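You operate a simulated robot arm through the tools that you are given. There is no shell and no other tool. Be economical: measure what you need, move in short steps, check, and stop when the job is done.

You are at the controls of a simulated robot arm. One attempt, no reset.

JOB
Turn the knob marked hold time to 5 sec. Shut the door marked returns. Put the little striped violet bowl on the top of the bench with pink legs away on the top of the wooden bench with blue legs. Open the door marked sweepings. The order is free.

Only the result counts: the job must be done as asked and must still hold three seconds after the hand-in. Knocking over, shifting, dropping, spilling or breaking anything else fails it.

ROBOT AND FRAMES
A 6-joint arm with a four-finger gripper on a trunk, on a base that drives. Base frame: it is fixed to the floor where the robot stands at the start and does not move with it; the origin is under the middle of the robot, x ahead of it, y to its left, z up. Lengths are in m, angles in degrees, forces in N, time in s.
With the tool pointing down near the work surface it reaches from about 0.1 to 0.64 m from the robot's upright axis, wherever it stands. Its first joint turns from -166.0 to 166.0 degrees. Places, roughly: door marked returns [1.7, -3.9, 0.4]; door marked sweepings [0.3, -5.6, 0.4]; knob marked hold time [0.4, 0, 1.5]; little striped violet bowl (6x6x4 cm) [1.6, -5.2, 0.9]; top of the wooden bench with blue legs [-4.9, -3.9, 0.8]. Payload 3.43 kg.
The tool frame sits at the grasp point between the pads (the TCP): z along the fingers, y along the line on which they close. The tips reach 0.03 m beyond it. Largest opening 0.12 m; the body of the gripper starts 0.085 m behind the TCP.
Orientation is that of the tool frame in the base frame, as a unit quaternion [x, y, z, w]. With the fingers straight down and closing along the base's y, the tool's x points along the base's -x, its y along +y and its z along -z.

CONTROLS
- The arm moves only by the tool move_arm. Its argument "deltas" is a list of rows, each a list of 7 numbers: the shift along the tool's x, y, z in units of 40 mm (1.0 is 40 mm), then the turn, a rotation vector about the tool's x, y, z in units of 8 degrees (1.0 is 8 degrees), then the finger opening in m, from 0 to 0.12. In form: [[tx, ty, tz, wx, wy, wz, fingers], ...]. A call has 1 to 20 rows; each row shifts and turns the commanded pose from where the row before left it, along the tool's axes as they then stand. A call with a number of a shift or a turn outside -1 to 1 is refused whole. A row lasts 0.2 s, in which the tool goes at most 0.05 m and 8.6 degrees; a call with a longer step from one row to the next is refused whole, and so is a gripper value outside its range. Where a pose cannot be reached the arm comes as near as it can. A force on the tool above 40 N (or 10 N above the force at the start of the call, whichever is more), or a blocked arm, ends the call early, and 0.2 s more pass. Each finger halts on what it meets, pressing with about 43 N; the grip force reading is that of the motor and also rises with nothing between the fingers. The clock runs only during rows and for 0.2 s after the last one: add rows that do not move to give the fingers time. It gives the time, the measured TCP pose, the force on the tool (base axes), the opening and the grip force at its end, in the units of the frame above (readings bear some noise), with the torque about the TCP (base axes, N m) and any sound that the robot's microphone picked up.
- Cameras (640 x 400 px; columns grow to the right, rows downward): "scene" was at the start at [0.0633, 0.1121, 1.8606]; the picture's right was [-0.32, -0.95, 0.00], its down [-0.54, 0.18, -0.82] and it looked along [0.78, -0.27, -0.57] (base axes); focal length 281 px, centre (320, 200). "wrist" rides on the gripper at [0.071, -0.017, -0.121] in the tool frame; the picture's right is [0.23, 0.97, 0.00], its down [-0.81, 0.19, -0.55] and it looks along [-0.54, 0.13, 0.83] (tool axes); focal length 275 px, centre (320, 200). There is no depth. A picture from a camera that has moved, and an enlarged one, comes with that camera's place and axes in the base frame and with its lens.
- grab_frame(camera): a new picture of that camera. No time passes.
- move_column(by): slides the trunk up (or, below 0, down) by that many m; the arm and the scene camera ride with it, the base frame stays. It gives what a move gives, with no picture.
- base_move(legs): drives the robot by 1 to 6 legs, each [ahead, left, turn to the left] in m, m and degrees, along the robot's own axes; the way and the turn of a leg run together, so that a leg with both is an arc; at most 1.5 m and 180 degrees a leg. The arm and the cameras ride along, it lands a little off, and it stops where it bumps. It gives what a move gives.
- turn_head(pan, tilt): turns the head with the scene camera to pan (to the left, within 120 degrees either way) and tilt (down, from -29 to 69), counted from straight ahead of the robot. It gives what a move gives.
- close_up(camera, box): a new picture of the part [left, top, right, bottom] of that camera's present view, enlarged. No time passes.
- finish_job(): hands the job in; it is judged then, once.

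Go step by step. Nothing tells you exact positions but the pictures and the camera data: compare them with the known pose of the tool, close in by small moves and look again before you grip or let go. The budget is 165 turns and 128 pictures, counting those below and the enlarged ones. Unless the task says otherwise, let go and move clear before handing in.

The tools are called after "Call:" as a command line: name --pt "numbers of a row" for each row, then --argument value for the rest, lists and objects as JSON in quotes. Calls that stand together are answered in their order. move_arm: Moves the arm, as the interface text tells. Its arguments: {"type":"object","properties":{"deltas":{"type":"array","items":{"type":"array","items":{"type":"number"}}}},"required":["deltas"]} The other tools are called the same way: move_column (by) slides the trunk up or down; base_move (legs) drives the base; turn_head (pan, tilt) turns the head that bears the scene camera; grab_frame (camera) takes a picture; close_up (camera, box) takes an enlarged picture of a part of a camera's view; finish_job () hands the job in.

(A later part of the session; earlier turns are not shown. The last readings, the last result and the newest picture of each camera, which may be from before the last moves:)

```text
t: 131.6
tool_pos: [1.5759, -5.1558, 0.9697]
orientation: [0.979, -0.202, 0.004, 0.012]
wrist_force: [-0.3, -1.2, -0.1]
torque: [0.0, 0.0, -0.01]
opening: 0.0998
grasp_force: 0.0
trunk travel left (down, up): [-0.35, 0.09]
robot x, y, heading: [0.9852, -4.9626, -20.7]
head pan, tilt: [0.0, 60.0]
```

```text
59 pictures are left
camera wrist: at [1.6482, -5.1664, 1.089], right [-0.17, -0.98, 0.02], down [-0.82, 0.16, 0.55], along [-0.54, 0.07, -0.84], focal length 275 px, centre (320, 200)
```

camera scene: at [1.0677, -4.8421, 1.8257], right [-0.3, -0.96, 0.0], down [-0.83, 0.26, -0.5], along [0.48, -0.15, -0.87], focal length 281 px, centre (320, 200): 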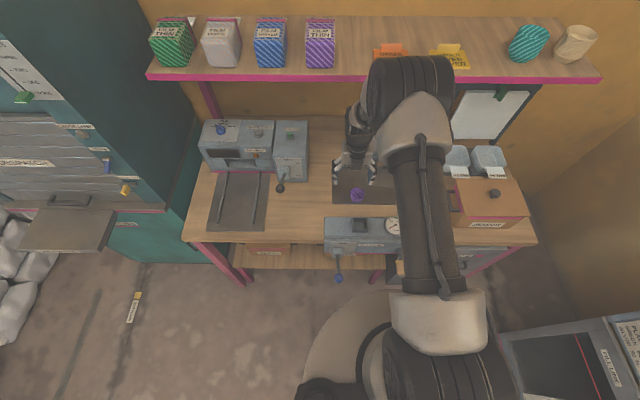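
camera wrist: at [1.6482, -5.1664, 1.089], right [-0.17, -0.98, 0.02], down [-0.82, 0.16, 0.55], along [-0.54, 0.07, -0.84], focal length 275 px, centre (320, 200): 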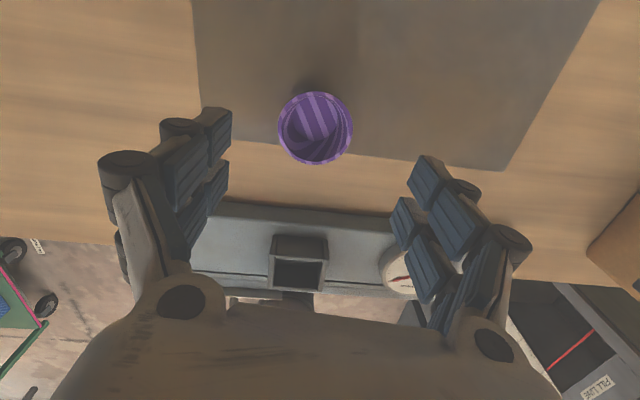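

Centred. Descending to z≈0.892 and checking.

Call:
move_arm --pt "0.16 0 0.8 0 0 0 0.1" --pt "0 0 0.8 0 0 0 0.1" --pt "0 0 0.3 0 0 0 0.1" --pt "0 0 0 0 0 0 0.1"

Call:
grab_frame --camera "wrist"

Call:
close_up --camera "scene" --box '[310, 140, 410, 240]'

```text
t: 132.6
tool_pos: [1.5827, -5.1604, 0.8925]
orientation: [0.979, -0.202, 0.004, 0.014]
wrist_force: [0.0, 0.0, -0.6]
torque: [0.0, 0.0, -0.05]
opening: 0.1002
grasp_force: 0.1
trunk travel left (down, up): [-0.35, 0.09]
robot x, y, heading: [0.979, -4.9611, -20.7]
head pan, tilt: [0.0, 60.0]
```

```text
58 pictures are left
camera wrist: at [1.6544, -5.1699, 1.0133], right [-0.17, -0.98, 0.03], down [-0.82, 0.16, 0.55], along [-0.54, 0.07, -0.84], focal length 275 px, centre (320, 200)
```

wrist: 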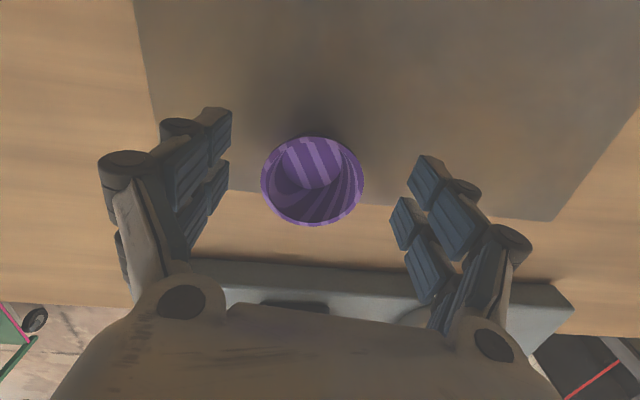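

```text
4.00 times, centred on (360, 190) of scene
camera zoom: at [1.0757, -4.8482, 1.8257], right [-0.36, -0.93, 0.0], down [-0.81, 0.31, -0.5], along [0.47, -0.18, -0.87], focal length 1124 px, centre (160, 240)
```

zoom: 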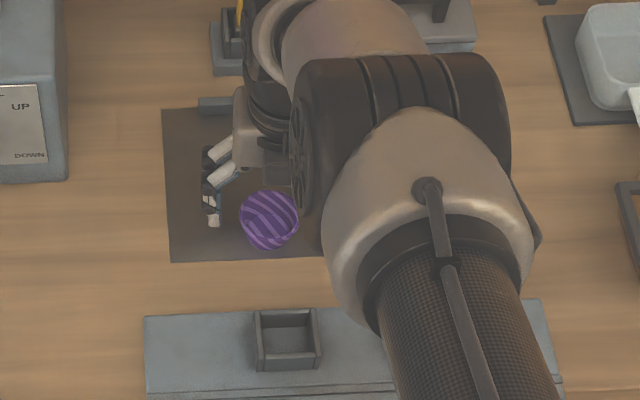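

Cross-checking views puts the rim nearer z≈0.87, so I'll go 18 mm lower before closing.

Call:
move_arm --pt "-0.1 0 0.25 0 0 0 0.09" --pt "0 0 0.2 0 0 0 0.08" --pt "0 0 0 0 0 0 0.08"

Call:
close_up --camera "wrist" --box '[160, 80, 480, 280]'

```text
t: 133.4
tool_pos: [1.5773, -5.1592, 0.8754]
orientation: [0.979, -0.203, 0.004, 0.014]
wrist_force: [-0.4, 0.1, 0.3]
torque: [0.0, 0.02, 0.03]
opening: 0.0799
grasp_force: 0.0
trunk travel left (down, up): [-0.35, 0.09]
robot x, y, heading: [0.9841, -4.96, -21.3]
head pan, tilt: [0.0, 60.0]
```

```text
2.00 times, centred on (320, 180) of wrist
camera zoom: at [1.6504, -5.1689, 0.9957], right [-0.17, -0.98, 0.03], down [-0.82, 0.16, 0.55], along [-0.54, 0.07, -0.84], focal length 551 px, centre (320, 240)
```

zoom: 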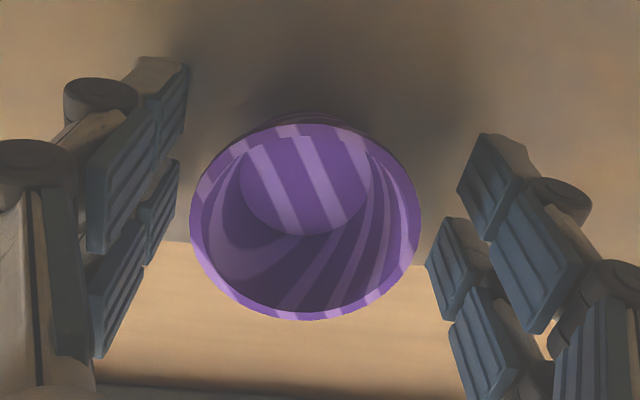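

Pads straddle the rim. Closing.

Call:
move_arm --pt "0 0 0.1 0 0 0 0.07" --pt "0 0 0 0 0 0 0.06" --pt "0 0 0 0 0 0 0.05" --pt "0 0 0 0 0 0 0.045" --pt "0 0 0 0 0 0 0.045"

Call:
close_up --camera "wrist" --box '[160, 80, 480, 280]'

```text
t: 134.6
tool_pos: [1.58, -5.1582, 0.8727]
orientation: [0.979, -0.203, 0.004, 0.015]
wrist_force: [1.6, 2.6, 6.3]
torque: [0.23, -0.04, -0.04]
opening: 0.0535
grasp_force: 14.3
trunk travel left (down, up): [-0.35, 0.09]
robot x, y, heading: [0.9828, -4.9661, -21.0]
head pan, tilt: [0.0, 60.0]
```

```text
2.00 times, centred on (320, 180) of wrist
camera zoom: at [1.6506, -5.1686, 0.9923], right [-0.17, -0.98, 0.03], down [-0.82, 0.16, 0.55], along [-0.54, 0.07, -0.84], focal length 551 px, centre (320, 240)
```

zoom: 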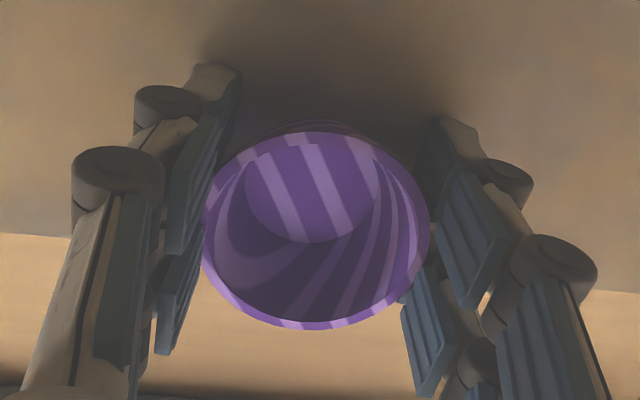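

Contact at 53.5 mm. Tightening slightly and lifting.

Call:
move_arm --pt "0 0 0 0 0 0 0.042" --pt "0 0 0 0 0 0 0.042" --pt "0 0 -0.4 0 0 0 0.042" --pt "0 0 -0.5 0 0 0 0.042" --pt "0 0 -0.5 0 0 0 0.042" --pt "0 0 0 0 0 0 0.042"

Call:
grab_frame --camera "wrist"

```text
t: 136.0
tool_pos: [1.578, -5.1585, 0.9276]
orientation: [0.98, -0.2, 0.003, 0.013]
wrist_force: [0.8, 0.2, -0.8]
torque: [0.0, 0.01, -0.01]
opening: 0.0532
grasp_force: 14.2
trunk travel left (down, up): [-0.35, 0.09]
robot x, y, heading: [0.9828, -4.9619, -20.9]
head pan, tilt: [0.0, 60.0]
```

```text
54 pictures are left
camera wrist: at [1.6502, -5.168, 1.0472], right [-0.17, -0.98, 0.03], down [-0.82, 0.16, 0.55], along [-0.54, 0.07, -0.84], focal length 275 px, centre (320, 200)
```

wrist: 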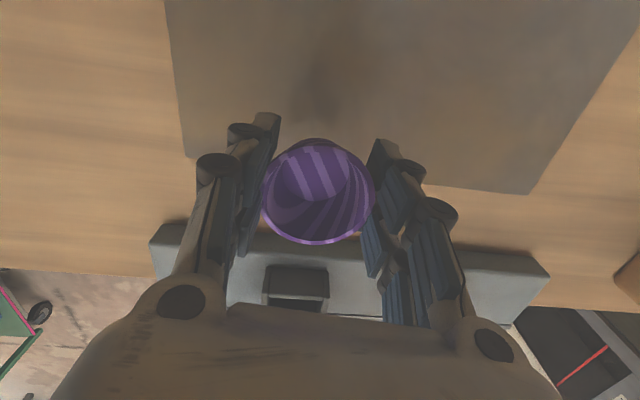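

Bowl is held. Raising (staying under the shelf edge), pulling back, then up for transport.

Call:
move_arm --pt "0 0 -0.8 0 0 0 0.042" --pt "0 0 -0.8 0 0 0 0.042" --pt "-0.3 0 -0.8 0 0 0 0.042" --pt "-0.7 0 -0.6 0 0 0 0.042" --pt "-0.8 0 0 0 0 0 0.042" --pt "-0.8 0 0 0 0 0 0.042" --pt "-0.8 0 0 0 0 0 0.042" --pt "-0.8 0 0 0 0 0 0.042" --pt "0 0 -0.8 0 0 0 0.042" --pt "0 0 -0.8 0 0 0 0.042" --pt "0 0 -0.8 0 0 0 0.042" --pt "0 0 0 0 0 0 0.042"

Call:
base_move --legs '[[-0.5, 0, 0]]'

Call:
turn_head --pan -70 --tilt 35

Call:
grab_frame --camera "scene"

```text
t: 138.6
tool_pos: [1.4242, -5.0872, 1.1407]
orientation: [0.98, -0.2, 0.003, 0.012]
wrist_force: [-0.1, -0.1, 0.0]
torque: [0.02, 0.01, 0.02]
opening: 0.053
grasp_force: 14.1
trunk travel left (down, up): [-0.35, 0.09]
robot x, y, heading: [0.9837, -4.9647, -20.7]
head pan, tilt: [0.0, 60.0]
```

```text
t: 141.5
tool_pos: [0.9555, -4.9099, 1.1409]
orientation: [0.98, -0.199, 0.004, 0.012]
wrist_force: [0.4, 0.4, -1.4]
torque: [0.0, -0.05, 0.01]
opening: 0.0523
grasp_force: 14.3
trunk travel left (down, up): [-0.35, 0.09]
robot x, y, heading: [0.5135, -4.787, -20.6]
head pan, tilt: [0.0, 60.0]
```

```text
t: 142.9
tool_pos: [0.9568, -4.9106, 1.1408]
orientation: [0.98, -0.199, 0.004, 0.011]
wrist_force: [-0.5, 0.6, 0.7]
torque: [-0.03, -0.01, 0.02]
opening: 0.0518
grasp_force: 14.1
trunk travel left (down, up): [-0.35, 0.09]
robot x, y, heading: [0.5147, -4.7855, -20.8]
head pan, tilt: [-70.0, 35.0]
```

```text
53 pictures are left
camera scene: at [0.545, -4.7351, 1.86], right [-1.0, 0.01, 0.0], down [0.01, 0.57, -0.82], along [-0.01, -0.82, -0.57], focal length 281 px, centre (320, 200)
```

scene: 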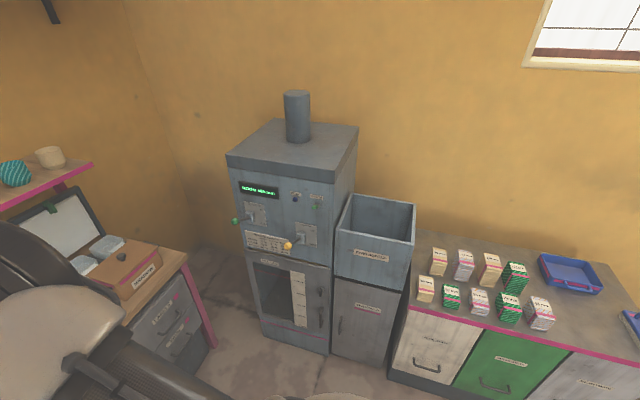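

Call:
close_up --camera "scene" --box '[310, 200, 430, 375]'

Call:
close_up --camera "wrist" --box '[200, 90, 440, 280]'

```text
2.29 times, centred on (370, 288) of scene
camera zoom: at [0.545, -4.7351, 1.86], right [-1.0, 0.01, 0.0], down [0.01, 0.57, -0.82], along [-0.01, -0.82, -0.57], focal length 642 px, centre (206, 0)
```

zoom: 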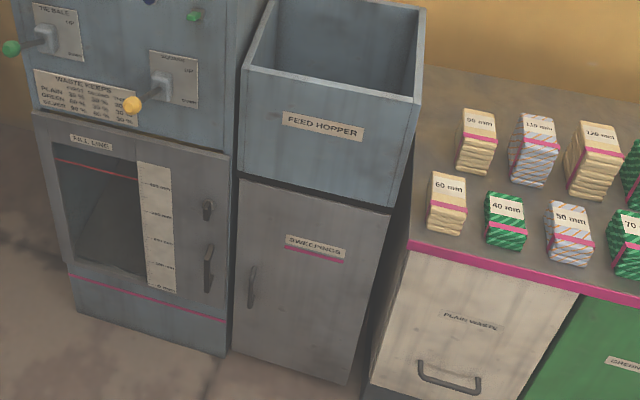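

```text
2.11 times, centred on (320, 185) of wrist
camera zoom: at [1.0284, -4.9199, 1.2609], right [-0.17, -0.99, 0.02], down [-0.82, 0.15, 0.55], along [-0.54, 0.07, -0.84], focal length 580 px, centre (320, 232)
```

zoom: 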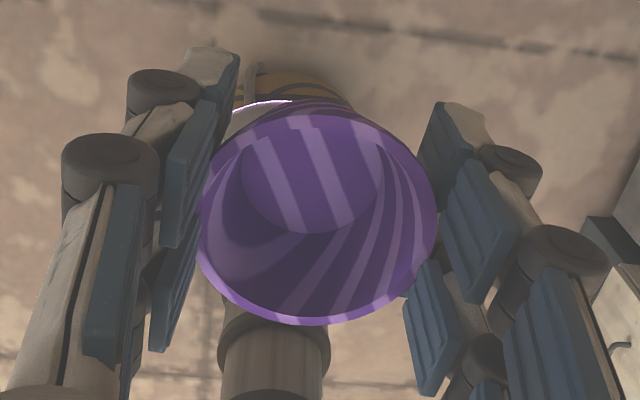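

Bowl is secure; I'll limit the finger command so it doesn't creep. Sweepings door has its handle on the left, hinge right. Now turning toward the blue-legged bench.

Call:
move_arm --pt "0 0 -0.5 0 0 0 0.049" --pt "0 0 -0.5 0 0 0 0.049" --pt "0 0 0 0 0 0 0.049"

Call:
base_move --legs '[[0, 0.3, 0], [0, 0, -159]]'

Call:
turn_head --pan 20 --tilt 20

Call:
grab_frame --camera "scene"

```text
t: 143.7
tool_pos: [0.9571, -4.909, 1.1797]
orientation: [0.98, -0.2, 0.003, 0.011]
wrist_force: [0.6, 1.0, -1.5]
torque: [0.02, 0.01, 0.03]
opening: 0.0523
grasp_force: 14.1
trunk travel left (down, up): [-0.35, 0.09]
robot x, y, heading: [0.5164, -4.7866, -20.8]
head pan, tilt: [-70.0, 35.0]
```

```text
t: 152.2
tool_pos: [0.1664, -4.5641, 1.1805]
orientation: [0.0, 1.0, 0.011, -0.007]
wrist_force: [-0.1, -0.1, 0.2]
torque: [-0.01, 0.02, 0.0]
opening: 0.0516
grasp_force: 13.8
trunk travel left (down, up): [-0.35, 0.09]
robot x, y, heading: [0.6233, -4.5031, -177.7]
head pan, tilt: [-70.0, 35.0]
```

```text
t: 153.9
tool_pos: [0.1677, -4.5643, 1.1808]
orientation: [0.0, 1.0, 0.011, -0.006]
wrist_force: [-0.2, 0.0, 0.3]
torque: [-0.01, 0.01, 0.0]
opening: 0.0514
grasp_force: 13.9
trunk travel left (down, up): [-0.35, 0.09]
robot x, y, heading: [0.6202, -4.5116, -177.8]
head pan, tilt: [20.0, 20.0]
```

```text
50 pictures are left
camera scene: at [0.5611, -4.6786, 1.8838], right [-0.38, 0.93, 0.0], down [0.32, 0.13, -0.94], along [-0.87, -0.36, -0.34], focal length 281 px, centre (320, 200)
```

scene: 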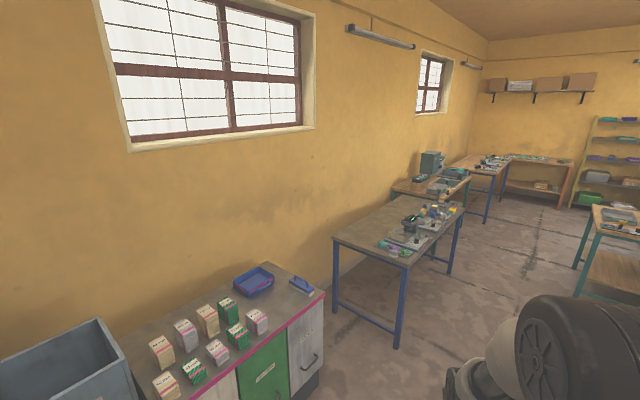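

The wooden bench with blue legs is the third bench along the wall, near (-4.3…-5.3, -3.9). Driving down the aisle.

Call:
base_move --legs '[[0, 0, -19.5], [1.1, 0.07, 0], [1.1, 0.07, 0], [1.08, 0.07, 0]]'

Call:
grab_frame --camera "scene"

```text
t: 171.0
tool_pos: [-3.0351, -3.6474, 1.1797]
orientation: [0.165, 0.986, 0.011, -0.004]
wrist_force: [-0.4, -0.7, -0.7]
torque: [-0.03, -0.01, 0.01]
opening: 0.0515
grasp_force: 14.3
trunk travel left (down, up): [-0.35, 0.09]
robot x, y, heading: [-2.5863, -3.739, 163.1]
head pan, tilt: [20.0, 20.0]
```

```text
49 pictures are left
camera scene: at [-2.6998, -3.884, 1.8838], right [-0.06, 1.0, 0.0], down [0.34, 0.02, -0.94], along [-0.94, -0.05, -0.34], focal length 281 px, centre (320, 200)
```

scene: 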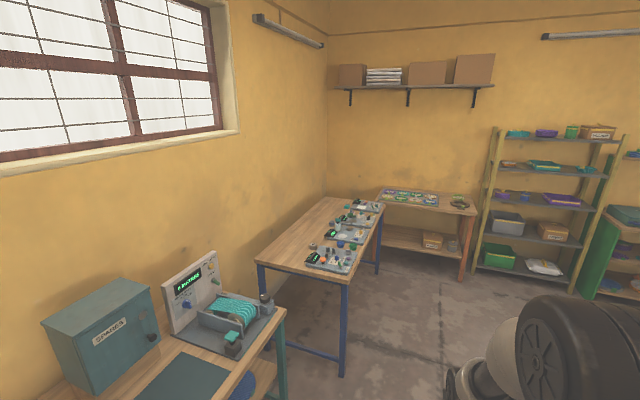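

Call:
close_up --camera "scene" --box '[240, 180, 400, 300]'

```text
3.33 times, centred on (320, 240) of scene
camera zoom: at [-2.6998, -3.884, 1.8838], right [-0.06, 1.0, 0.0], down [0.34, 0.02, -0.94], along [-0.94, -0.05, -0.34], focal length 937 px, centre (320, 67)
```

zoom: 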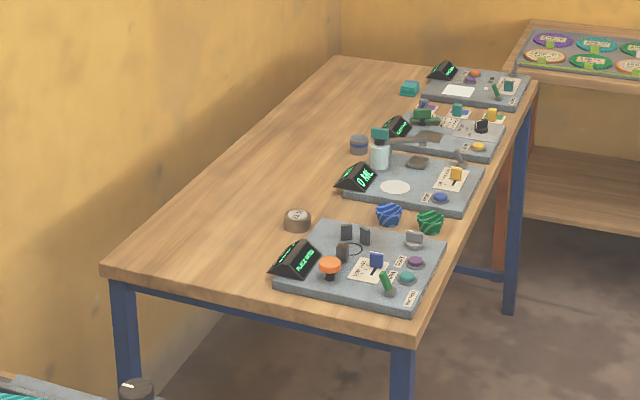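

The blue-legged wooden bench carries four panels along its front; free wood lies behind and between them. Checking the aisle on the right before moving closer.

Call:
turn_head --pan -40 --tilt 30

Call:
grab_frame --camera "scene"

```text
t: 172.3
tool_pos: [-3.0344, -3.6471, 1.1798]
orientation: [0.165, 0.986, 0.012, -0.004]
wrist_force: [-0.5, -1.2, -0.5]
torque: [0.03, -0.02, -0.02]
opening: 0.0515
grasp_force: 13.5
trunk travel left (down, up): [-0.35, 0.09]
robot x, y, heading: [-2.59, -3.739, 163.4]
head pan, tilt: [-40.0, 30.0]
```

```text
47 pictures are left
camera scene: at [-2.6563, -3.8032, 1.8678], right [0.84, 0.55, 0.0], down [0.27, -0.42, -0.87], along [-0.48, 0.72, -0.5], focal length 281 px, centre (320, 200)
```

scene: 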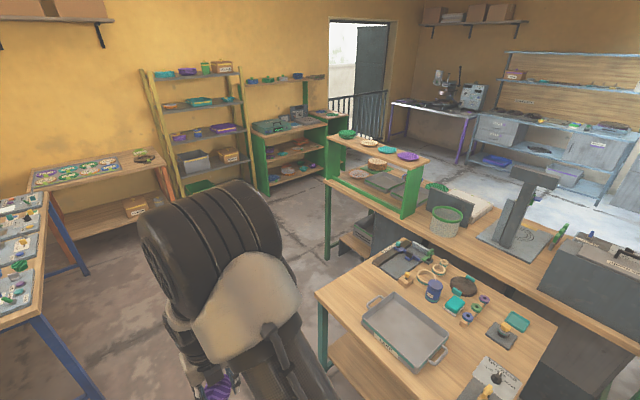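

Call:
base_move --legs '[[0.95, -0.05, 0], [0.95, -0.05, 0], [0, 0, 89]]'

Call:
turn_head --pan 8 --tilt 50

Call:
grab_frame --camera "scene"

Call:
grab_frame --camera "wrist"

```text
t: 185.6
tool_pos: [-4.4813, -3.5414, 1.1823]
orientation: [-0.569, 0.823, 0.005, -0.01]
wrist_force: [-0.2, -0.6, -0.7]
torque: [-0.02, -0.01, -0.01]
opening: 0.0518
grasp_force: 13.9
trunk travel left (down, up): [-0.35, 0.09]
robot x, y, heading: [-4.3747, -3.0973, -108.2]
head pan, tilt: [-40.0, 30.0]
```

```text
t: 186.8
tool_pos: [-4.482, -3.5409, 1.1798]
orientation: [-0.568, 0.823, 0.006, -0.012]
wrist_force: [-0.8, 0.2, -0.5]
torque: [0.01, 0.0, -0.01]
opening: 0.0517
grasp_force: 14.2
trunk travel left (down, up): [-0.35, 0.09]
robot x, y, heading: [-4.3715, -3.0948, -108.3]
head pan, tilt: [8.0, 50.0]
```

```text
46 pictures are left
camera scene: at [-4.2513, -3.1952, 1.8383], right [-0.98, 0.18, 0.0], down [0.14, 0.75, -0.64], along [-0.12, -0.63, -0.77], focal length 281 px, centre (320, 200)
```

scene: 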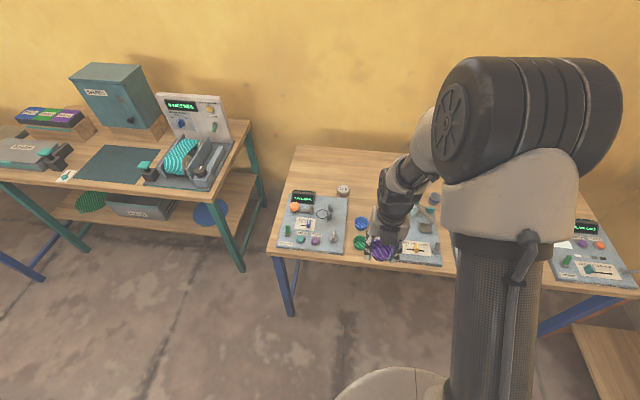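

```text
45 pictures are left
camera wrist: at [-4.4889, -3.6139, 1.3008], right [-0.99, 0.13, 0.02], down [0.12, 0.83, 0.55], along [0.05, 0.55, -0.84], focal length 275 px, centre (320, 200)
```

wrist: 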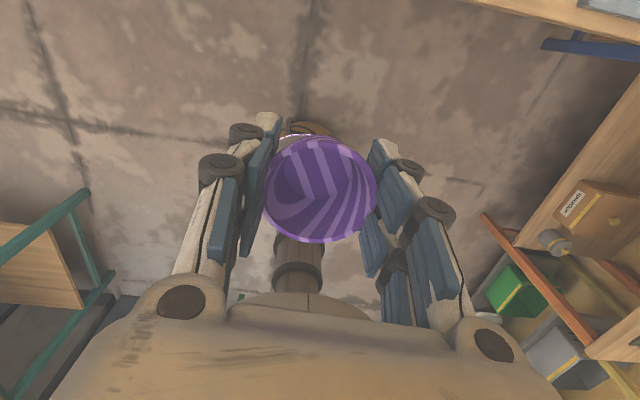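

Call:
close_up --camera "scene" --box '[255, 130, 455, 275]'

```text
2.76 times, centred on (355, 202) of scene
camera zoom: at [-4.2513, -3.1952, 1.8383], right [-0.98, 0.18, 0.0], down [0.14, 0.75, -0.64], along [-0.12, -0.63, -0.77], focal length 775 px, centre (223, 193)
```

zoom: 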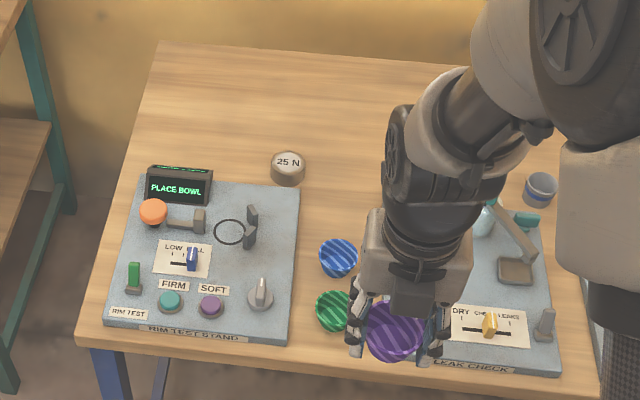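

A free spot between the 25 N weight, the blue bowl and the leak-check panel at about (-4.65,-3.99). Driving closer.

Call:
base_move --legs '[[0.336, -0.013, 0]]'

Call:
turn_head --pan 12 --tilt 62

Call:
grab_frame --camera "scene"

Call:
grab_frame --camera "wrist"

```text
t: 189.0
tool_pos: [-4.5994, -3.8535, 1.1819]
orientation: [-0.568, 0.823, 0.005, -0.01]
wrist_force: [0.2, 0.2, -0.7]
torque: [0.04, -0.02, 0.0]
opening: 0.0516
grasp_force: 14.3
trunk travel left (down, up): [-0.35, 0.09]
robot x, y, heading: [-4.4919, -3.4057, -108.4]
head pan, tilt: [8.0, 50.0]
```

```text
t: 189.7
tool_pos: [-4.5992, -3.8522, 1.1804]
orientation: [-0.569, 0.822, 0.005, -0.012]
wrist_force: [1.1, -0.8, -0.5]
torque: [-0.03, 0.02, -0.01]
opening: 0.0512
grasp_force: 13.7
trunk travel left (down, up): [-0.35, 0.09]
robot x, y, heading: [-4.4955, -3.406, -108.5]
head pan, tilt: [12.0, 62.0]
```

```text
43 pictures are left
camera scene: at [-4.3623, -3.4955, 1.8235], right [-0.99, 0.11, 0.0], down [0.1, 0.88, -0.47], along [-0.05, -0.47, -0.88], focal length 281 px, centre (320, 200)
```

scene: 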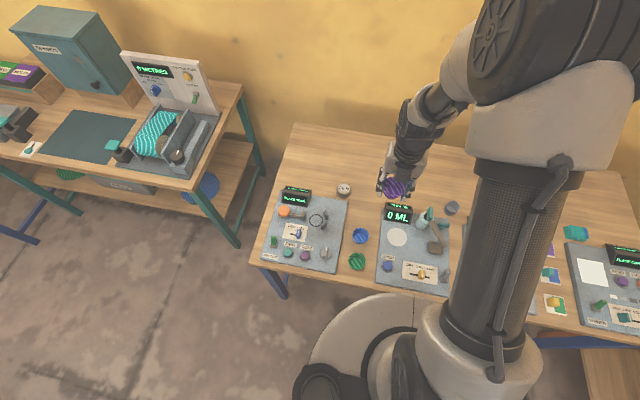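

```text
42 pictures are left
camera wrist: at [-4.6067, -3.926, 1.3011], right [-0.99, 0.13, 0.02], down [0.12, 0.83, 0.55], along [0.05, 0.55, -0.84], focal length 275 px, centre (320, 200)
```

wrist: 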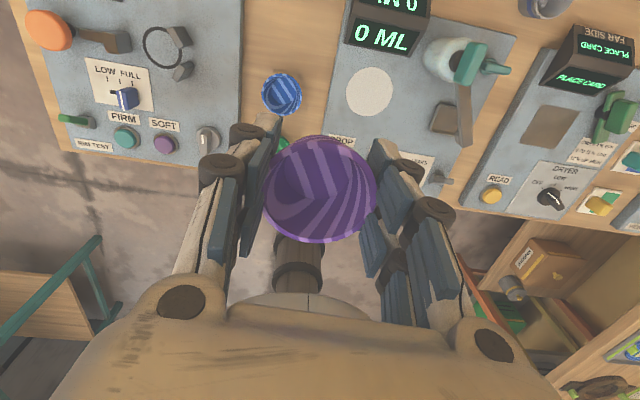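

Call:
close_up --camera "scene" --box '[270, 130, 430, 280]'

```text
2.67 times, centred on (350, 205) of scene
camera zoom: at [-4.3623, -3.4955, 1.8235], right [-0.99, 0.11, 0.0], down [0.1, 0.88, -0.47], along [-0.05, -0.47, -0.88], focal length 750 px, centre (240, 187)
```

zoom: 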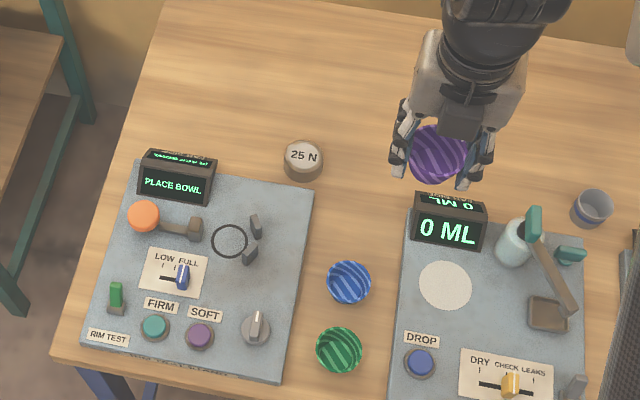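

Free spot at about (-4.61,-4.01). I'll lower to z≈1.03, roll the hand 90° so the fingers open along the free depth direction, and check.

Call:
move_arm --pt "0 0 0.9 0 0 0 0.049" --pt "0 0 0.9 0 0 0 0.049" --pt "0 0 0.9 0 0 0 0.049" --pt "0 0 0.9 0 0 0 0.049" --pt "0 0 0 0 0 0.95 0.049" --pt "0 0 0 0 0 0.95 0.049" --pt "0 0 0 0 0 0.95 0.049" --pt "0 0 0 0 0 0.95 0.049" --pt "0 0 0 0 0 0.95 0.049" --pt "0 0 0 0 0 0.95 0.049" --pt "0 0 0 0 0 0.95 0.049" --pt "0 0 0 0 0 0.95 0.049" --pt "0 0 0 0 0 0.95 0.049" --pt "0 0 0 0 0 0.95 0.049" --pt "0 0 0 0 0 0.95 0.049" --pt "0 0 0 0 0 0.8 0.049" --pt "0 0 0 0 0 0 0.049"

Call:
grab_frame --camera "wrist"

```text
t: 193.3
tool_pos: [-4.6035, -3.8539, 1.0364]
orientation: [0.18, 0.984, -0.004, -0.011]
wrist_force: [-0.7, 0.3, -0.8]
torque: [0.01, -0.02, 0.04]
opening: 0.0515
grasp_force: 13.9
trunk travel left (down, up): [-0.35, 0.09]
robot x, y, heading: [-4.498, -3.4095, -108.1]
head pan, tilt: [12.0, 62.0]
```

```text
40 pictures are left
camera wrist: at [-4.6733, -3.8443, 1.1582], right [0.13, 0.99, -0.01], down [0.84, -0.11, 0.53], along [0.53, -0.08, -0.85], focal length 275 px, centre (320, 200)
```

wrist: 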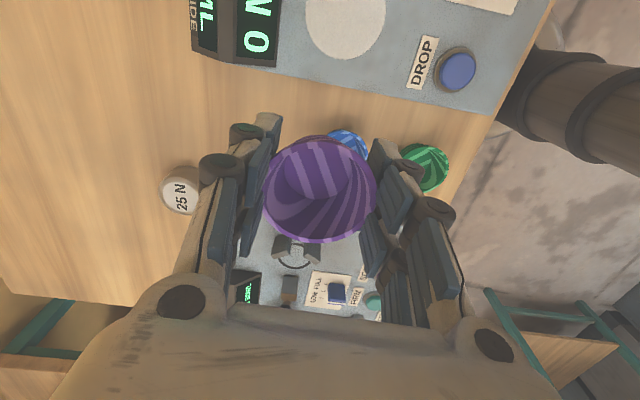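

Roll worked. Translating over the free spot.

Call:
move_arm --pt "-0.236 -0.756 0 0 0 0 0.049" --pt "-0.236 -0.756 0 0 0 0 0.049" --pt "-0.236 -0.756 0 0 0 0 0.049" --pt "-0.236 -0.756 0 0 0 0 0.049" --pt "-0.236 -0.756 0 0 0 0 0.049" --pt "0 0 0.5 0 0 0 0.049" --pt "0 0 0 0 0 0 0.049"

Call:
close_up --camera "scene" --box '[270, 130, 430, 280]'

Call:
grab_frame --camera "wrist"

```text
t: 194.9
tool_pos: [-4.6149, -4.0123, 1.0171]
orientation: [0.181, 0.983, -0.003, -0.011]
wrist_force: [0.5, -0.1, 0.2]
torque: [-0.03, 0.02, 0.02]
opening: 0.0516
grasp_force: 14.2
trunk travel left (down, up): [-0.35, 0.09]
robot x, y, heading: [-4.4915, -3.4051, -108.5]
head pan, tilt: [12.0, 62.0]
```

```text
2.67 times, centred on (350, 205) of scene
camera zoom: at [-4.3623, -3.4958, 1.8234], right [-0.99, 0.11, 0.0], down [0.1, 0.88, -0.47], along [-0.05, -0.47, -0.88], focal length 750 px, centre (240, 187)
```

zoom: 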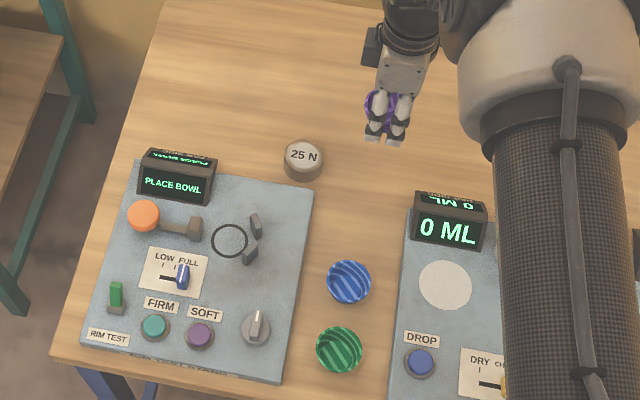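

```text
38 pictures are left
camera wrist: at [-4.684, -4.0028, 1.1391], right [0.13, 0.99, -0.01], down [0.84, -0.11, 0.53], along [0.53, -0.07, -0.85], focal length 275 px, centre (320, 200)
```

wrist: 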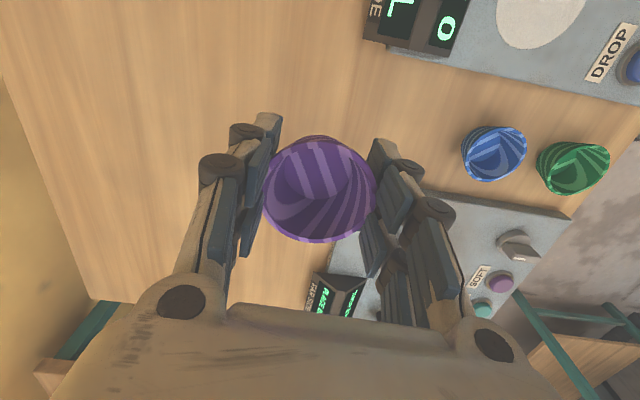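

Positioned; spot beneath is clear. Descending most of the way.

Call:
move_arm --pt "0 0 0.8 0 0 0 0.049" --pt "0 0 0.8 0 0 0 0.049" --pt "0 0 0.8 0 0 0 0.049" --pt "0 0 0.8 0 0 0 0.049" --pt "0 0 0.45 0 0 0 0.049" --pt "0 0 0 0 0 0 0.049"

Call:
grab_frame --camera "wrist"

Call:
close_up --camera "scene" --box '[270, 130, 430, 280]'

```text
t: 196.3
tool_pos: [-4.6176, -4.013, 0.8716]
orientation: [0.181, 0.983, -0.004, -0.011]
wrist_force: [-0.9, 0.4, -0.2]
torque: [0.01, 0.02, 0.0]
opening: 0.0514
grasp_force: 13.6
trunk travel left (down, up): [-0.35, 0.09]
robot x, y, heading: [-4.4947, -3.4083, -108.4]
head pan, tilt: [12.0, 62.0]
```

```text
37 pictures are left
camera wrist: at [-4.6877, -4.002, 0.993], right [0.13, 0.99, -0.01], down [0.84, -0.11, 0.53], along [0.53, -0.07, -0.85], focal length 275 px, centre (320, 200)
```

wrist: 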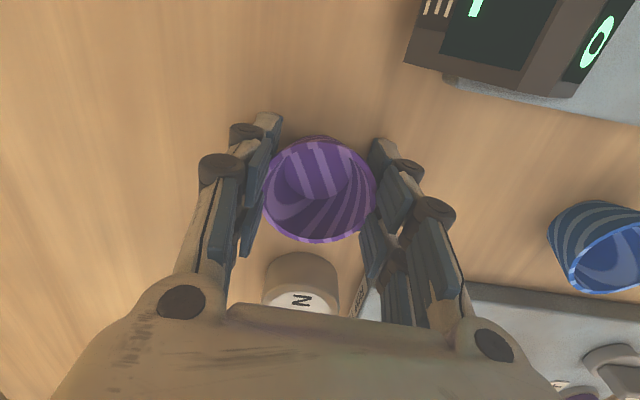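

```text
2.67 times, centred on (350, 205) of scene
camera zoom: at [-4.3624, -3.4958, 1.8234], right [-0.99, 0.11, 0.0], down [0.1, 0.88, -0.47], along [-0.05, -0.47, -0.88], focal length 750 px, centre (240, 187)
```

zoom: 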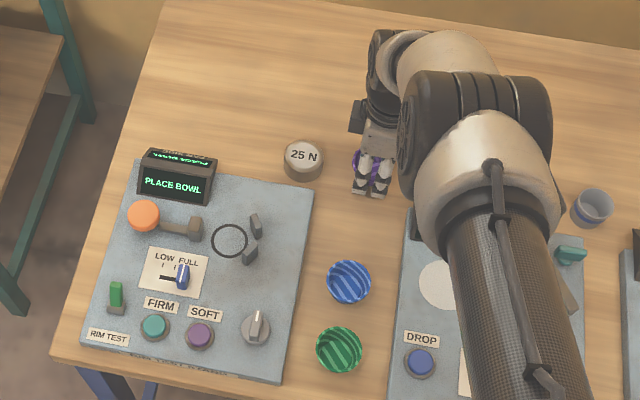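

Clear around. Lowering in small steps toward contact.

Call:
move_arm --pt "0 0 0.2 0 0 0 0.049" --pt "0 0 0.2 0 0 0 0.049" --pt "0 0 0 0 0 0 0.049"

Call:
move_arm --pt "0 0 0.08 0 0 0 0.049" --pt "0 0 0 0 0 0 0.049"

Call:
move_arm --pt "0 0 0.08 0 0 0 0.049" --pt "0 0 0 0 0 0 0.049"

```text
t: 196.8
tool_pos: [-4.6176, -4.0132, 0.8696]
orientation: [0.181, 0.983, -0.005, -0.011]
wrist_force: [2.6, 16.9, 29.8]
torque: [1.13, -1.04, 0.46]
opening: 0.0517
grasp_force: 14.3
trunk travel left (down, up): [-0.35, 0.09]
robot x, y, heading: [-4.4951, -3.4079, -108.5]
head pan, tilt: [12.0, 62.0]
stopped in row 2: the force on the tool passed its limit at 50 N (the readings are from after the stop); the commanded pose is now the measured one
```

```text
t: 197.2
tool_pos: [-4.6177, -4.0135, 0.8698]
orientation: [0.18, 0.984, -0.004, -0.012]
wrist_force: [2.4, 17.1, 30.7]
torque: [1.12, -1.04, 0.49]
opening: 0.0519
grasp_force: 13.7
trunk travel left (down, up): [-0.35, 0.09]
robot x, y, heading: [-4.495, -3.406, -108.6]
head pan, tilt: [12.0, 62.0]
stopped in row 1: the force on the tool passed its limit at 49 N (the readings are from after the stop); the commanded pose is now the measured one
```

```text
t: 197.6
tool_pos: [-4.617, -4.0136, 0.8691]
orientation: [0.178, 0.984, -0.004, -0.011]
wrist_force: [2.5, 14.1, 25.4]
torque: [0.96, -0.91, 0.45]
opening: 0.0522
grasp_force: 14.1
trunk travel left (down, up): [-0.35, 0.09]
robot x, y, heading: [-4.4931, -3.4058, -108.6]
head pan, tilt: [12.0, 62.0]
stopped in row 1: the force on the tool passed its limit at 48 N (the readings are from after the stop); the commanded pose is now the measured one
```

Contact came at z≈0.87, earlier than expected; checking what touches.

Call:
close_up --camera "wrist" --box '[180, 60, 480, 320]'

Call:
close_up --camera "scene" --box '[335, 160, 415, 220]'

```text
1.54 times, centred on (330, 190) of wrist
camera zoom: at [-4.688, -4.0047, 0.9912], right [0.13, 0.99, -0.01], down [0.84, -0.1, 0.53], along [0.53, -0.07, -0.85], focal length 424 px, centre (305, 215)
```

zoom: 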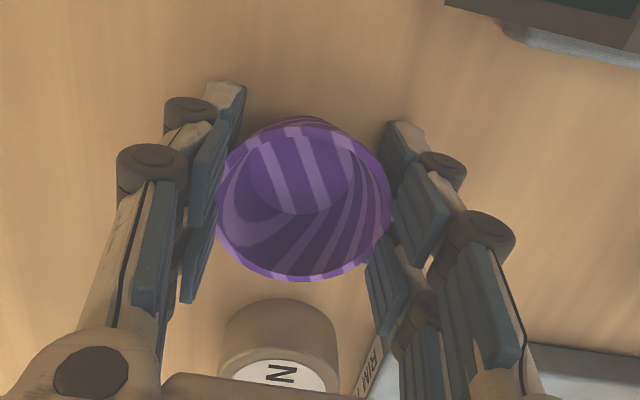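

```text
6.67 times, centred on (375, 190) of scene
camera zoom: at [-4.3616, -3.4906, 1.8237], right [-0.99, 0.11, 0.0], down [0.1, 0.88, -0.47], along [-0.05, -0.47, -0.88], focal length 1874 px, centre (-47, 267)
```

zoom: 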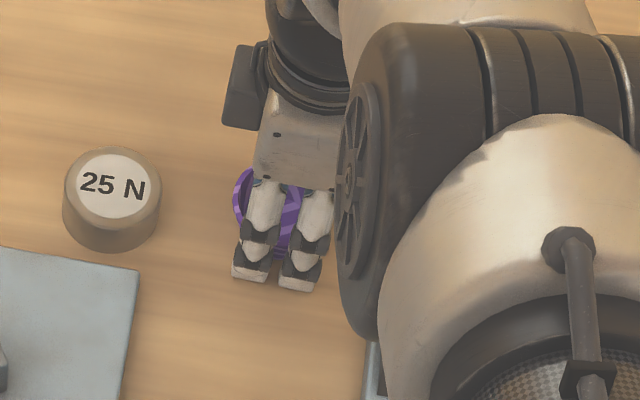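

The contact line passes through the bowl's base, so the bowl is on the bench (top ≈0.83). Relieving the pressure slightly and opening.

Call:
move_arm --pt "0 0 -0.03 0 0 0 0.049" --pt "0 0 0 0 0 0 0.049"

Call:
move_arm --pt "0 0 0 0 0 0 0.055" --pt "0 0 0 0 0 0 0.06" --pt "0 0 0 0 0 0 0.068" --pt "0 0 0 0 0 0 0.074" --pt "0 0 0 0 0 0 0.074"

Call:
grab_frame --camera "wrist"

```text
t: 198.2
tool_pos: [-4.6181, -4.0145, 0.8698]
orientation: [0.179, 0.984, -0.005, -0.011]
wrist_force: [1.1, 12.9, 25.0]
torque: [0.88, -0.82, 0.36]
opening: 0.0521
grasp_force: 13.8
trunk travel left (down, up): [-0.35, 0.09]
robot x, y, heading: [-4.495, -3.4076, -108.6]
head pan, tilt: [12.0, 62.0]
```

```text
t: 199.4
tool_pos: [-4.6177, -4.0155, 0.8668]
orientation: [0.179, 0.984, -0.003, -0.011]
wrist_force: [-0.1, -0.1, -0.1]
torque: [-0.01, -0.02, 0.01]
opening: 0.0741
grasp_force: 0.1
trunk travel left (down, up): [-0.35, 0.09]
robot x, y, heading: [-4.4941, -3.4094, -108.6]
head pan, tilt: [12.0, 62.0]
```

```text
33 pictures are left
camera wrist: at [-4.6881, -4.0064, 0.9887], right [0.13, 0.99, -0.01], down [0.84, -0.11, 0.53], along [0.53, -0.07, -0.85], focal length 275 px, centre (320, 200)
```

wrist: 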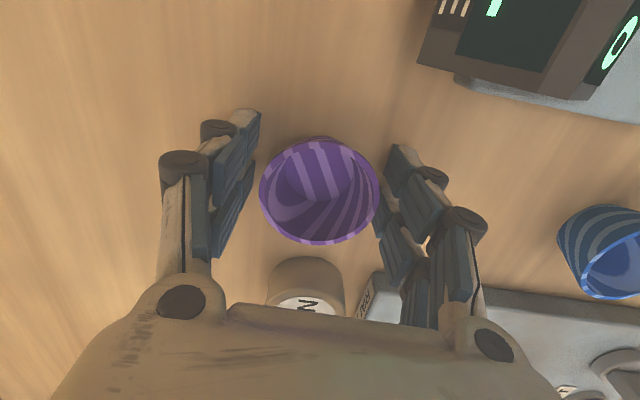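

Force vanished and the bowl stands free between the fingers. Lifting straight up and checking.

Call:
move_arm --pt "0 0 -0.3 0 0 0 0.076" --pt "0 0 -0.6 0 0 0 0.076" --pt "0 0 -0.9 0 0 0 0.076" --pt "0 0 -0.9 0 0 0 0.076" --pt "0 0 -0.9 0 0 0 0.076" --pt "0 0 -0.9 0 0 0 0.076" --pt "0 0 0 0 0 0 0.076"

Call:
grab_frame --camera "wrist"

```text
t: 201.0
tool_pos: [-4.6135, -4.0162, 1.0466]
orientation: [0.179, 0.984, -0.004, -0.011]
wrist_force: [0.1, 0.1, 0.7]
torque: [0.02, 0.0, 0.0]
opening: 0.076
grasp_force: 0.1
trunk travel left (down, up): [-0.35, 0.09]
robot x, y, heading: [-4.4935, -3.4064, -108.5]
head pan, tilt: [12.0, 62.0]
```

```text
32 pictures are left
camera wrist: at [-4.6834, -4.0069, 1.1686], right [0.13, 0.99, -0.01], down [0.84, -0.1, 0.53], along [0.53, -0.07, -0.85], focal length 275 px, centre (320, 200)
```

wrist: 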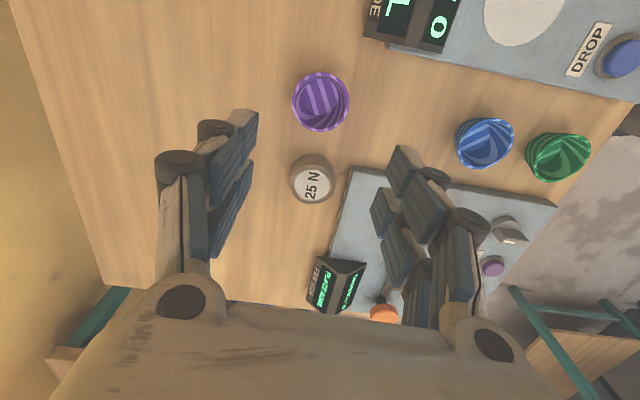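

The violet bowl stands upright on the blue-legged bench. Retracting the arm and backing off for the trip to the sweepings door.

Call:
move_arm --pt "0 0 -0.9 0 0 0 0.076" --pt "0 0.8 -0.8 0 0 0 0.076" --pt "0 0.8 -0.8 0 0 0 0.076" --pt "0 0.8 0 0 0 -0.5 0.076" --pt "0 0.8 0 0 0 -0.5 0.076" --pt "0 0 0 0 0 -1 0.076" --pt "0 0 0 0 0 -1 0.076" --pt "0 0 0 0 0 -1 0.076" --pt "0 0 0 0 0 -1 0.076" --pt "0 0 0 0 0 -1 0.076" --pt "0 0 0 0 0 -1 0.076" --pt "0 0 0 0 0 -1 0.076" --pt "0 0 0 0 0 -1 0.076" --pt "0 0 0 0 0 -1 0.076" --pt "0 0 0 0 0 -1 0.076" --pt "0 0 0 0 0 -0.25 0.076" --pt "0 0 0 0 0 0 0.076"

Call:
base_move --legs '[[-0.33, 0, 0]]'

Call:
turn_head --pan 15 --tilt 45

Call:
grab_frame --camera "scene"

```text
t: 204.6
tool_pos: [-4.5683, -3.8956, 1.1457]
orientation: [-0.57, 0.822, 0.005, -0.01]
wrist_force: [0.0, -0.1, 0.0]
torque: [0.02, 0.01, 0.0]
opening: 0.076
grasp_force: 0.0
trunk travel left (down, up): [-0.35, 0.09]
robot x, y, heading: [-4.4934, -3.4091, -108.5]
head pan, tilt: [12.0, 62.0]
```

```text
t: 206.8
tool_pos: [-4.4623, -3.5811, 1.1465]
orientation: [-0.571, 0.821, 0.006, -0.011]
wrist_force: [0.2, -0.4, 0.7]
torque: [-0.04, 0.04, -0.02]
opening: 0.076
grasp_force: 0.2
trunk travel left (down, up): [-0.35, 0.09]
robot x, y, heading: [-4.3919, -3.0905, -108.4]
head pan, tilt: [12.0, 62.0]
```

```text
t: 207.6
tool_pos: [-4.462, -3.5807, 1.1461]
orientation: [-0.57, 0.822, 0.006, -0.01]
wrist_force: [-0.2, 0.7, -0.5]
torque: [0.0, -0.01, 0.0]
opening: 0.0759
grasp_force: 0.1
trunk travel left (down, up): [-0.35, 0.09]
robot x, y, heading: [-4.3871, -3.0885, -108.3]
head pan, tilt: [15.0, 45.0]
```

```text
31 pictures are left
camera scene: at [-4.2552, -3.1975, 1.8451], right [-1.0, 0.06, 0.0], down [0.04, 0.71, -0.71], along [-0.04, -0.71, -0.71], focal length 281 px, centre (320, 200)
```

scene: 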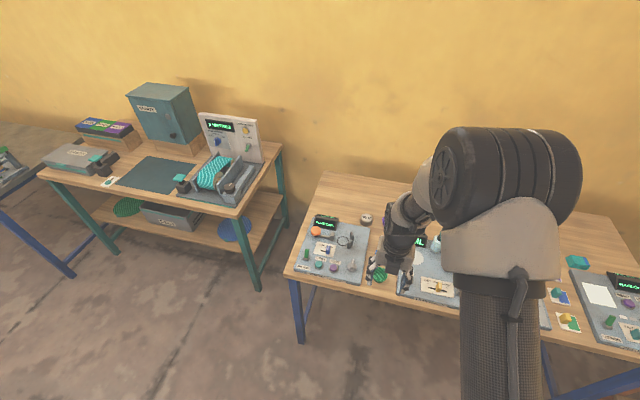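

Bench is undisturbed. Driving back along the same aisle.

Call:
base_move --legs '[[0, 0, 91], [0.96, -0.04, 0], [0.96, -0.04, 0], [1.06, 0.068, 0], [1.06, 0.068, 0], [1.06, 0.068, 0]]'

Call:
turn_head --pan -75 --tilt 40

Call:
grab_frame --camera "scene"

```text
t: 236.2
tool_pos: [1.0189, -4.5053, 1.1455]
orientation: [0.986, -0.164, 0.004, 0.011]
wrist_force: [0.2, -0.6, -0.1]
torque: [0.02, -0.04, -0.02]
opening: 0.0762
grasp_force: 0.1
trunk travel left (down, up): [-0.35, 0.09]
robot x, y, heading: [0.5299, -4.446, -16.5]
head pan, tilt: [15.0, 45.0]
```

```text
t: 237.9
tool_pos: [1.0193, -4.5039, 1.146]
orientation: [0.987, -0.163, 0.005, 0.011]
wrist_force: [-0.4, 0.6, -0.8]
torque: [0.03, 0.0, -0.01]
opening: 0.0761
grasp_force: 0.1
trunk travel left (down, up): [-0.35, 0.09]
robot x, y, heading: [0.5265, -4.4477, -16.6]
head pan, tilt: [-75.0, 40.0]
```

```text
30 pictures are left
camera scene: at [0.546, -4.3902, 1.8524], right [-1.0, 0.03, 0.0], down [0.02, 0.64, -0.77], along [-0.02, -0.77, -0.64], focal length 281 px, centre (320, 200)
```

scene: 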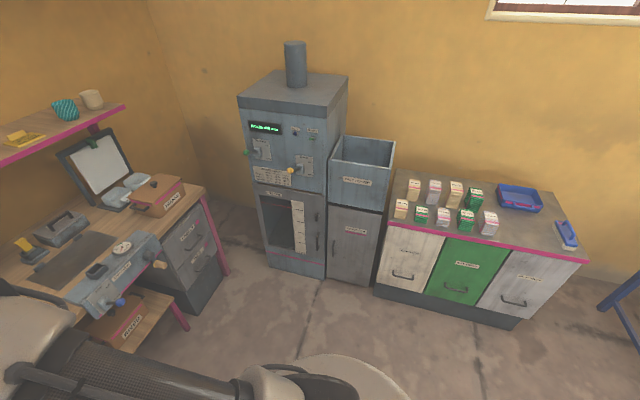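

Turning to face the sweepings door and moving nearer, then lowering the trunk.

Call:
base_move --legs '[[0, 0, -91.5], [0.3, 0.26, 0]]'

Call:
move_column --by -0.34

Call:
turn_head --pan 0 --tilt 45

Call:
move_arm --pt "0 0 0.6 0 1 0 0.076" --pt "0 0 0.6 0 1 0 0.076" --pt "0 0 0.6 0 1 0 0.076" --pt "-0.3 0 0.6 0 1 0 0.076" --pt "-0.3 0 0.6 0 1 0 0.076" --pt "-0.5 0 0.6 0 1 0 0.076" --pt "-0.5 0 0.6 0 1 0 0.076" --pt "-0.6 0 0.4 0 0 0 0.076" --pt "-0.6 0 0.4 0 0 0 0.076" --pt "0 0 0 0 0 0 0.076"

Call:
grab_frame --camera "scene"

```text
t: 244.3
tool_pos: [0.6079, -5.3005, 1.1467]
orientation: [-0.571, 0.821, 0.004, -0.011]
wrist_force: [-0.6, 0.2, 0.5]
torque: [0.04, 0.0, -0.01]
opening: 0.076
grasp_force: 0.1
trunk travel left (down, up): [-0.35, 0.09]
robot x, y, heading: [0.6803, -4.8124, -108.2]
head pan, tilt: [-75.0, 40.0]
```

```text
t: 247.6
tool_pos: [0.6074, -5.3016, 0.8069]
orientation: [-0.571, 0.821, 0.005, -0.011]
wrist_force: [-0.1, 0.2, 0.8]
torque: [-0.04, 0.01, -0.01]
opening: 0.0756
grasp_force: 0.2
trunk travel left (down, up): [-0.01, 0.43]
robot x, y, heading: [0.6796, -4.8155, -108.5]
head pan, tilt: [-75.0, 40.0]
```

```text
t: 249.1
tool_pos: [0.607, -5.3006, 0.8068]
orientation: [-0.571, 0.821, 0.005, -0.012]
wrist_force: [-0.9, 0.5, 0.1]
torque: [0.01, -0.01, 0.04]
opening: 0.0757
grasp_force: 0.1
trunk travel left (down, up): [-0.01, 0.43]
robot x, y, heading: [0.678, -4.8119, -108.0]
head pan, tilt: [0.0, 45.0]
```

```text
t: 251.3
tool_pos: [0.5744, -5.2606, 0.6081]
orientation: [-0.539, 0.758, -0.154, -0.333]
wrist_force: [0.3, -0.1, 0.6]
torque: [0.0, 0.0, -0.03]
opening: 0.0758
grasp_force: 0.1
out of reach, approached as far as the arm can: row 2, 3, 4
trunk travel left (down, up): [-0.01, 0.43]
robot x, y, heading: [0.6813, -4.8137, -108.3]
head pan, tilt: [0.0, 45.0]
```

```text
29 pictures are left
camera scene: at [0.7931, -4.9133, 1.5052], right [-0.95, 0.31, 0.0], down [0.22, 0.67, -0.71], along [-0.22, -0.67, -0.71], focal length 281 px, centre (320, 200)
```

scene: 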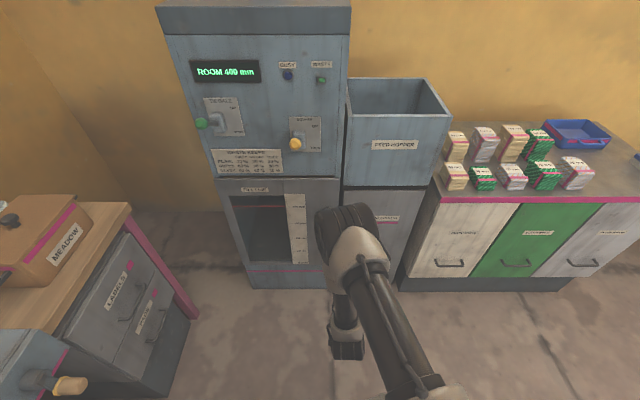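

Straightening the tool toward the door and lowering to handle height.

Call:
move_arm --pt "0 0 0 0.48 0.49 0 0.076" --pt "0 0 0 0.48 0.49 0 0.076" --pt "-0.76 0 0.64 0 0 0 0.076" --pt "-0.76 0 0.64 0 0 0 0.076" --pt "-0.76 0 0.64 0 0 0 0.076" --pt "-0.76 0 0.64 0 0 0 0.076" --pt "0 0 0 0 0 0 0.076"

Call:
grab_frame --camera "wrist"

Call:
grab_frame --camera "scene"

```text
t: 252.9
tool_pos: [0.6141, -5.2617, 0.4491]
orientation: [-0.546, 0.723, -0.239, -0.35]
wrist_force: [-0.3, -0.4, 0.4]
torque: [0.01, 0.0, -0.01]
opening: 0.0761
grasp_force: 0.2
out of reach, approached as far as the arm can: row 1, 2, 3
trunk travel left (down, up): [-0.01, 0.43]
robot x, y, heading: [0.6786, -4.8108, -108.1]
head pan, tilt: [0.0, 45.0]
```

```text
28 pictures are left
camera wrist: at [0.6483, -5.2238, 0.5793], right [-0.97, 0.14, 0.21], down [0.08, 0.96, -0.26], along [-0.24, -0.23, -0.94], focal length 275 px, centre (320, 200)
```

wrist: 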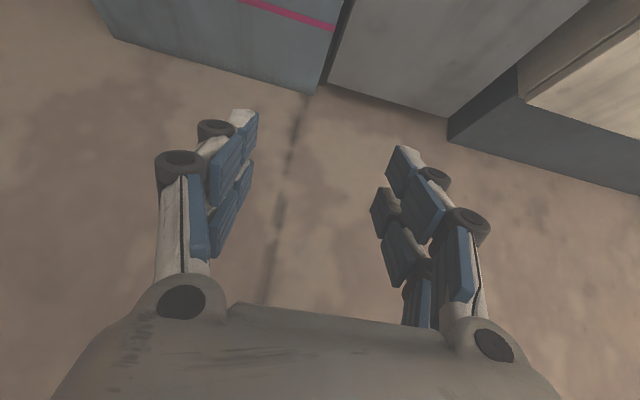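

```text
27 pictures are left
camera scene: at [0.7931, -4.9133, 1.5052], right [-0.95, 0.31, 0.0], down [0.22, 0.67, -0.71], along [-0.22, -0.67, -0.71], focal length 281 px, centre (320, 200)
```

scene: 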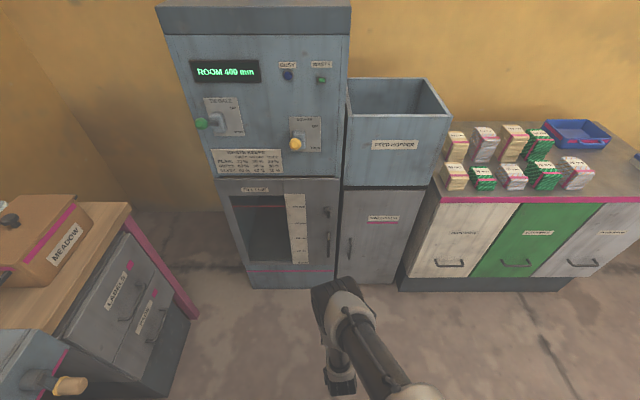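

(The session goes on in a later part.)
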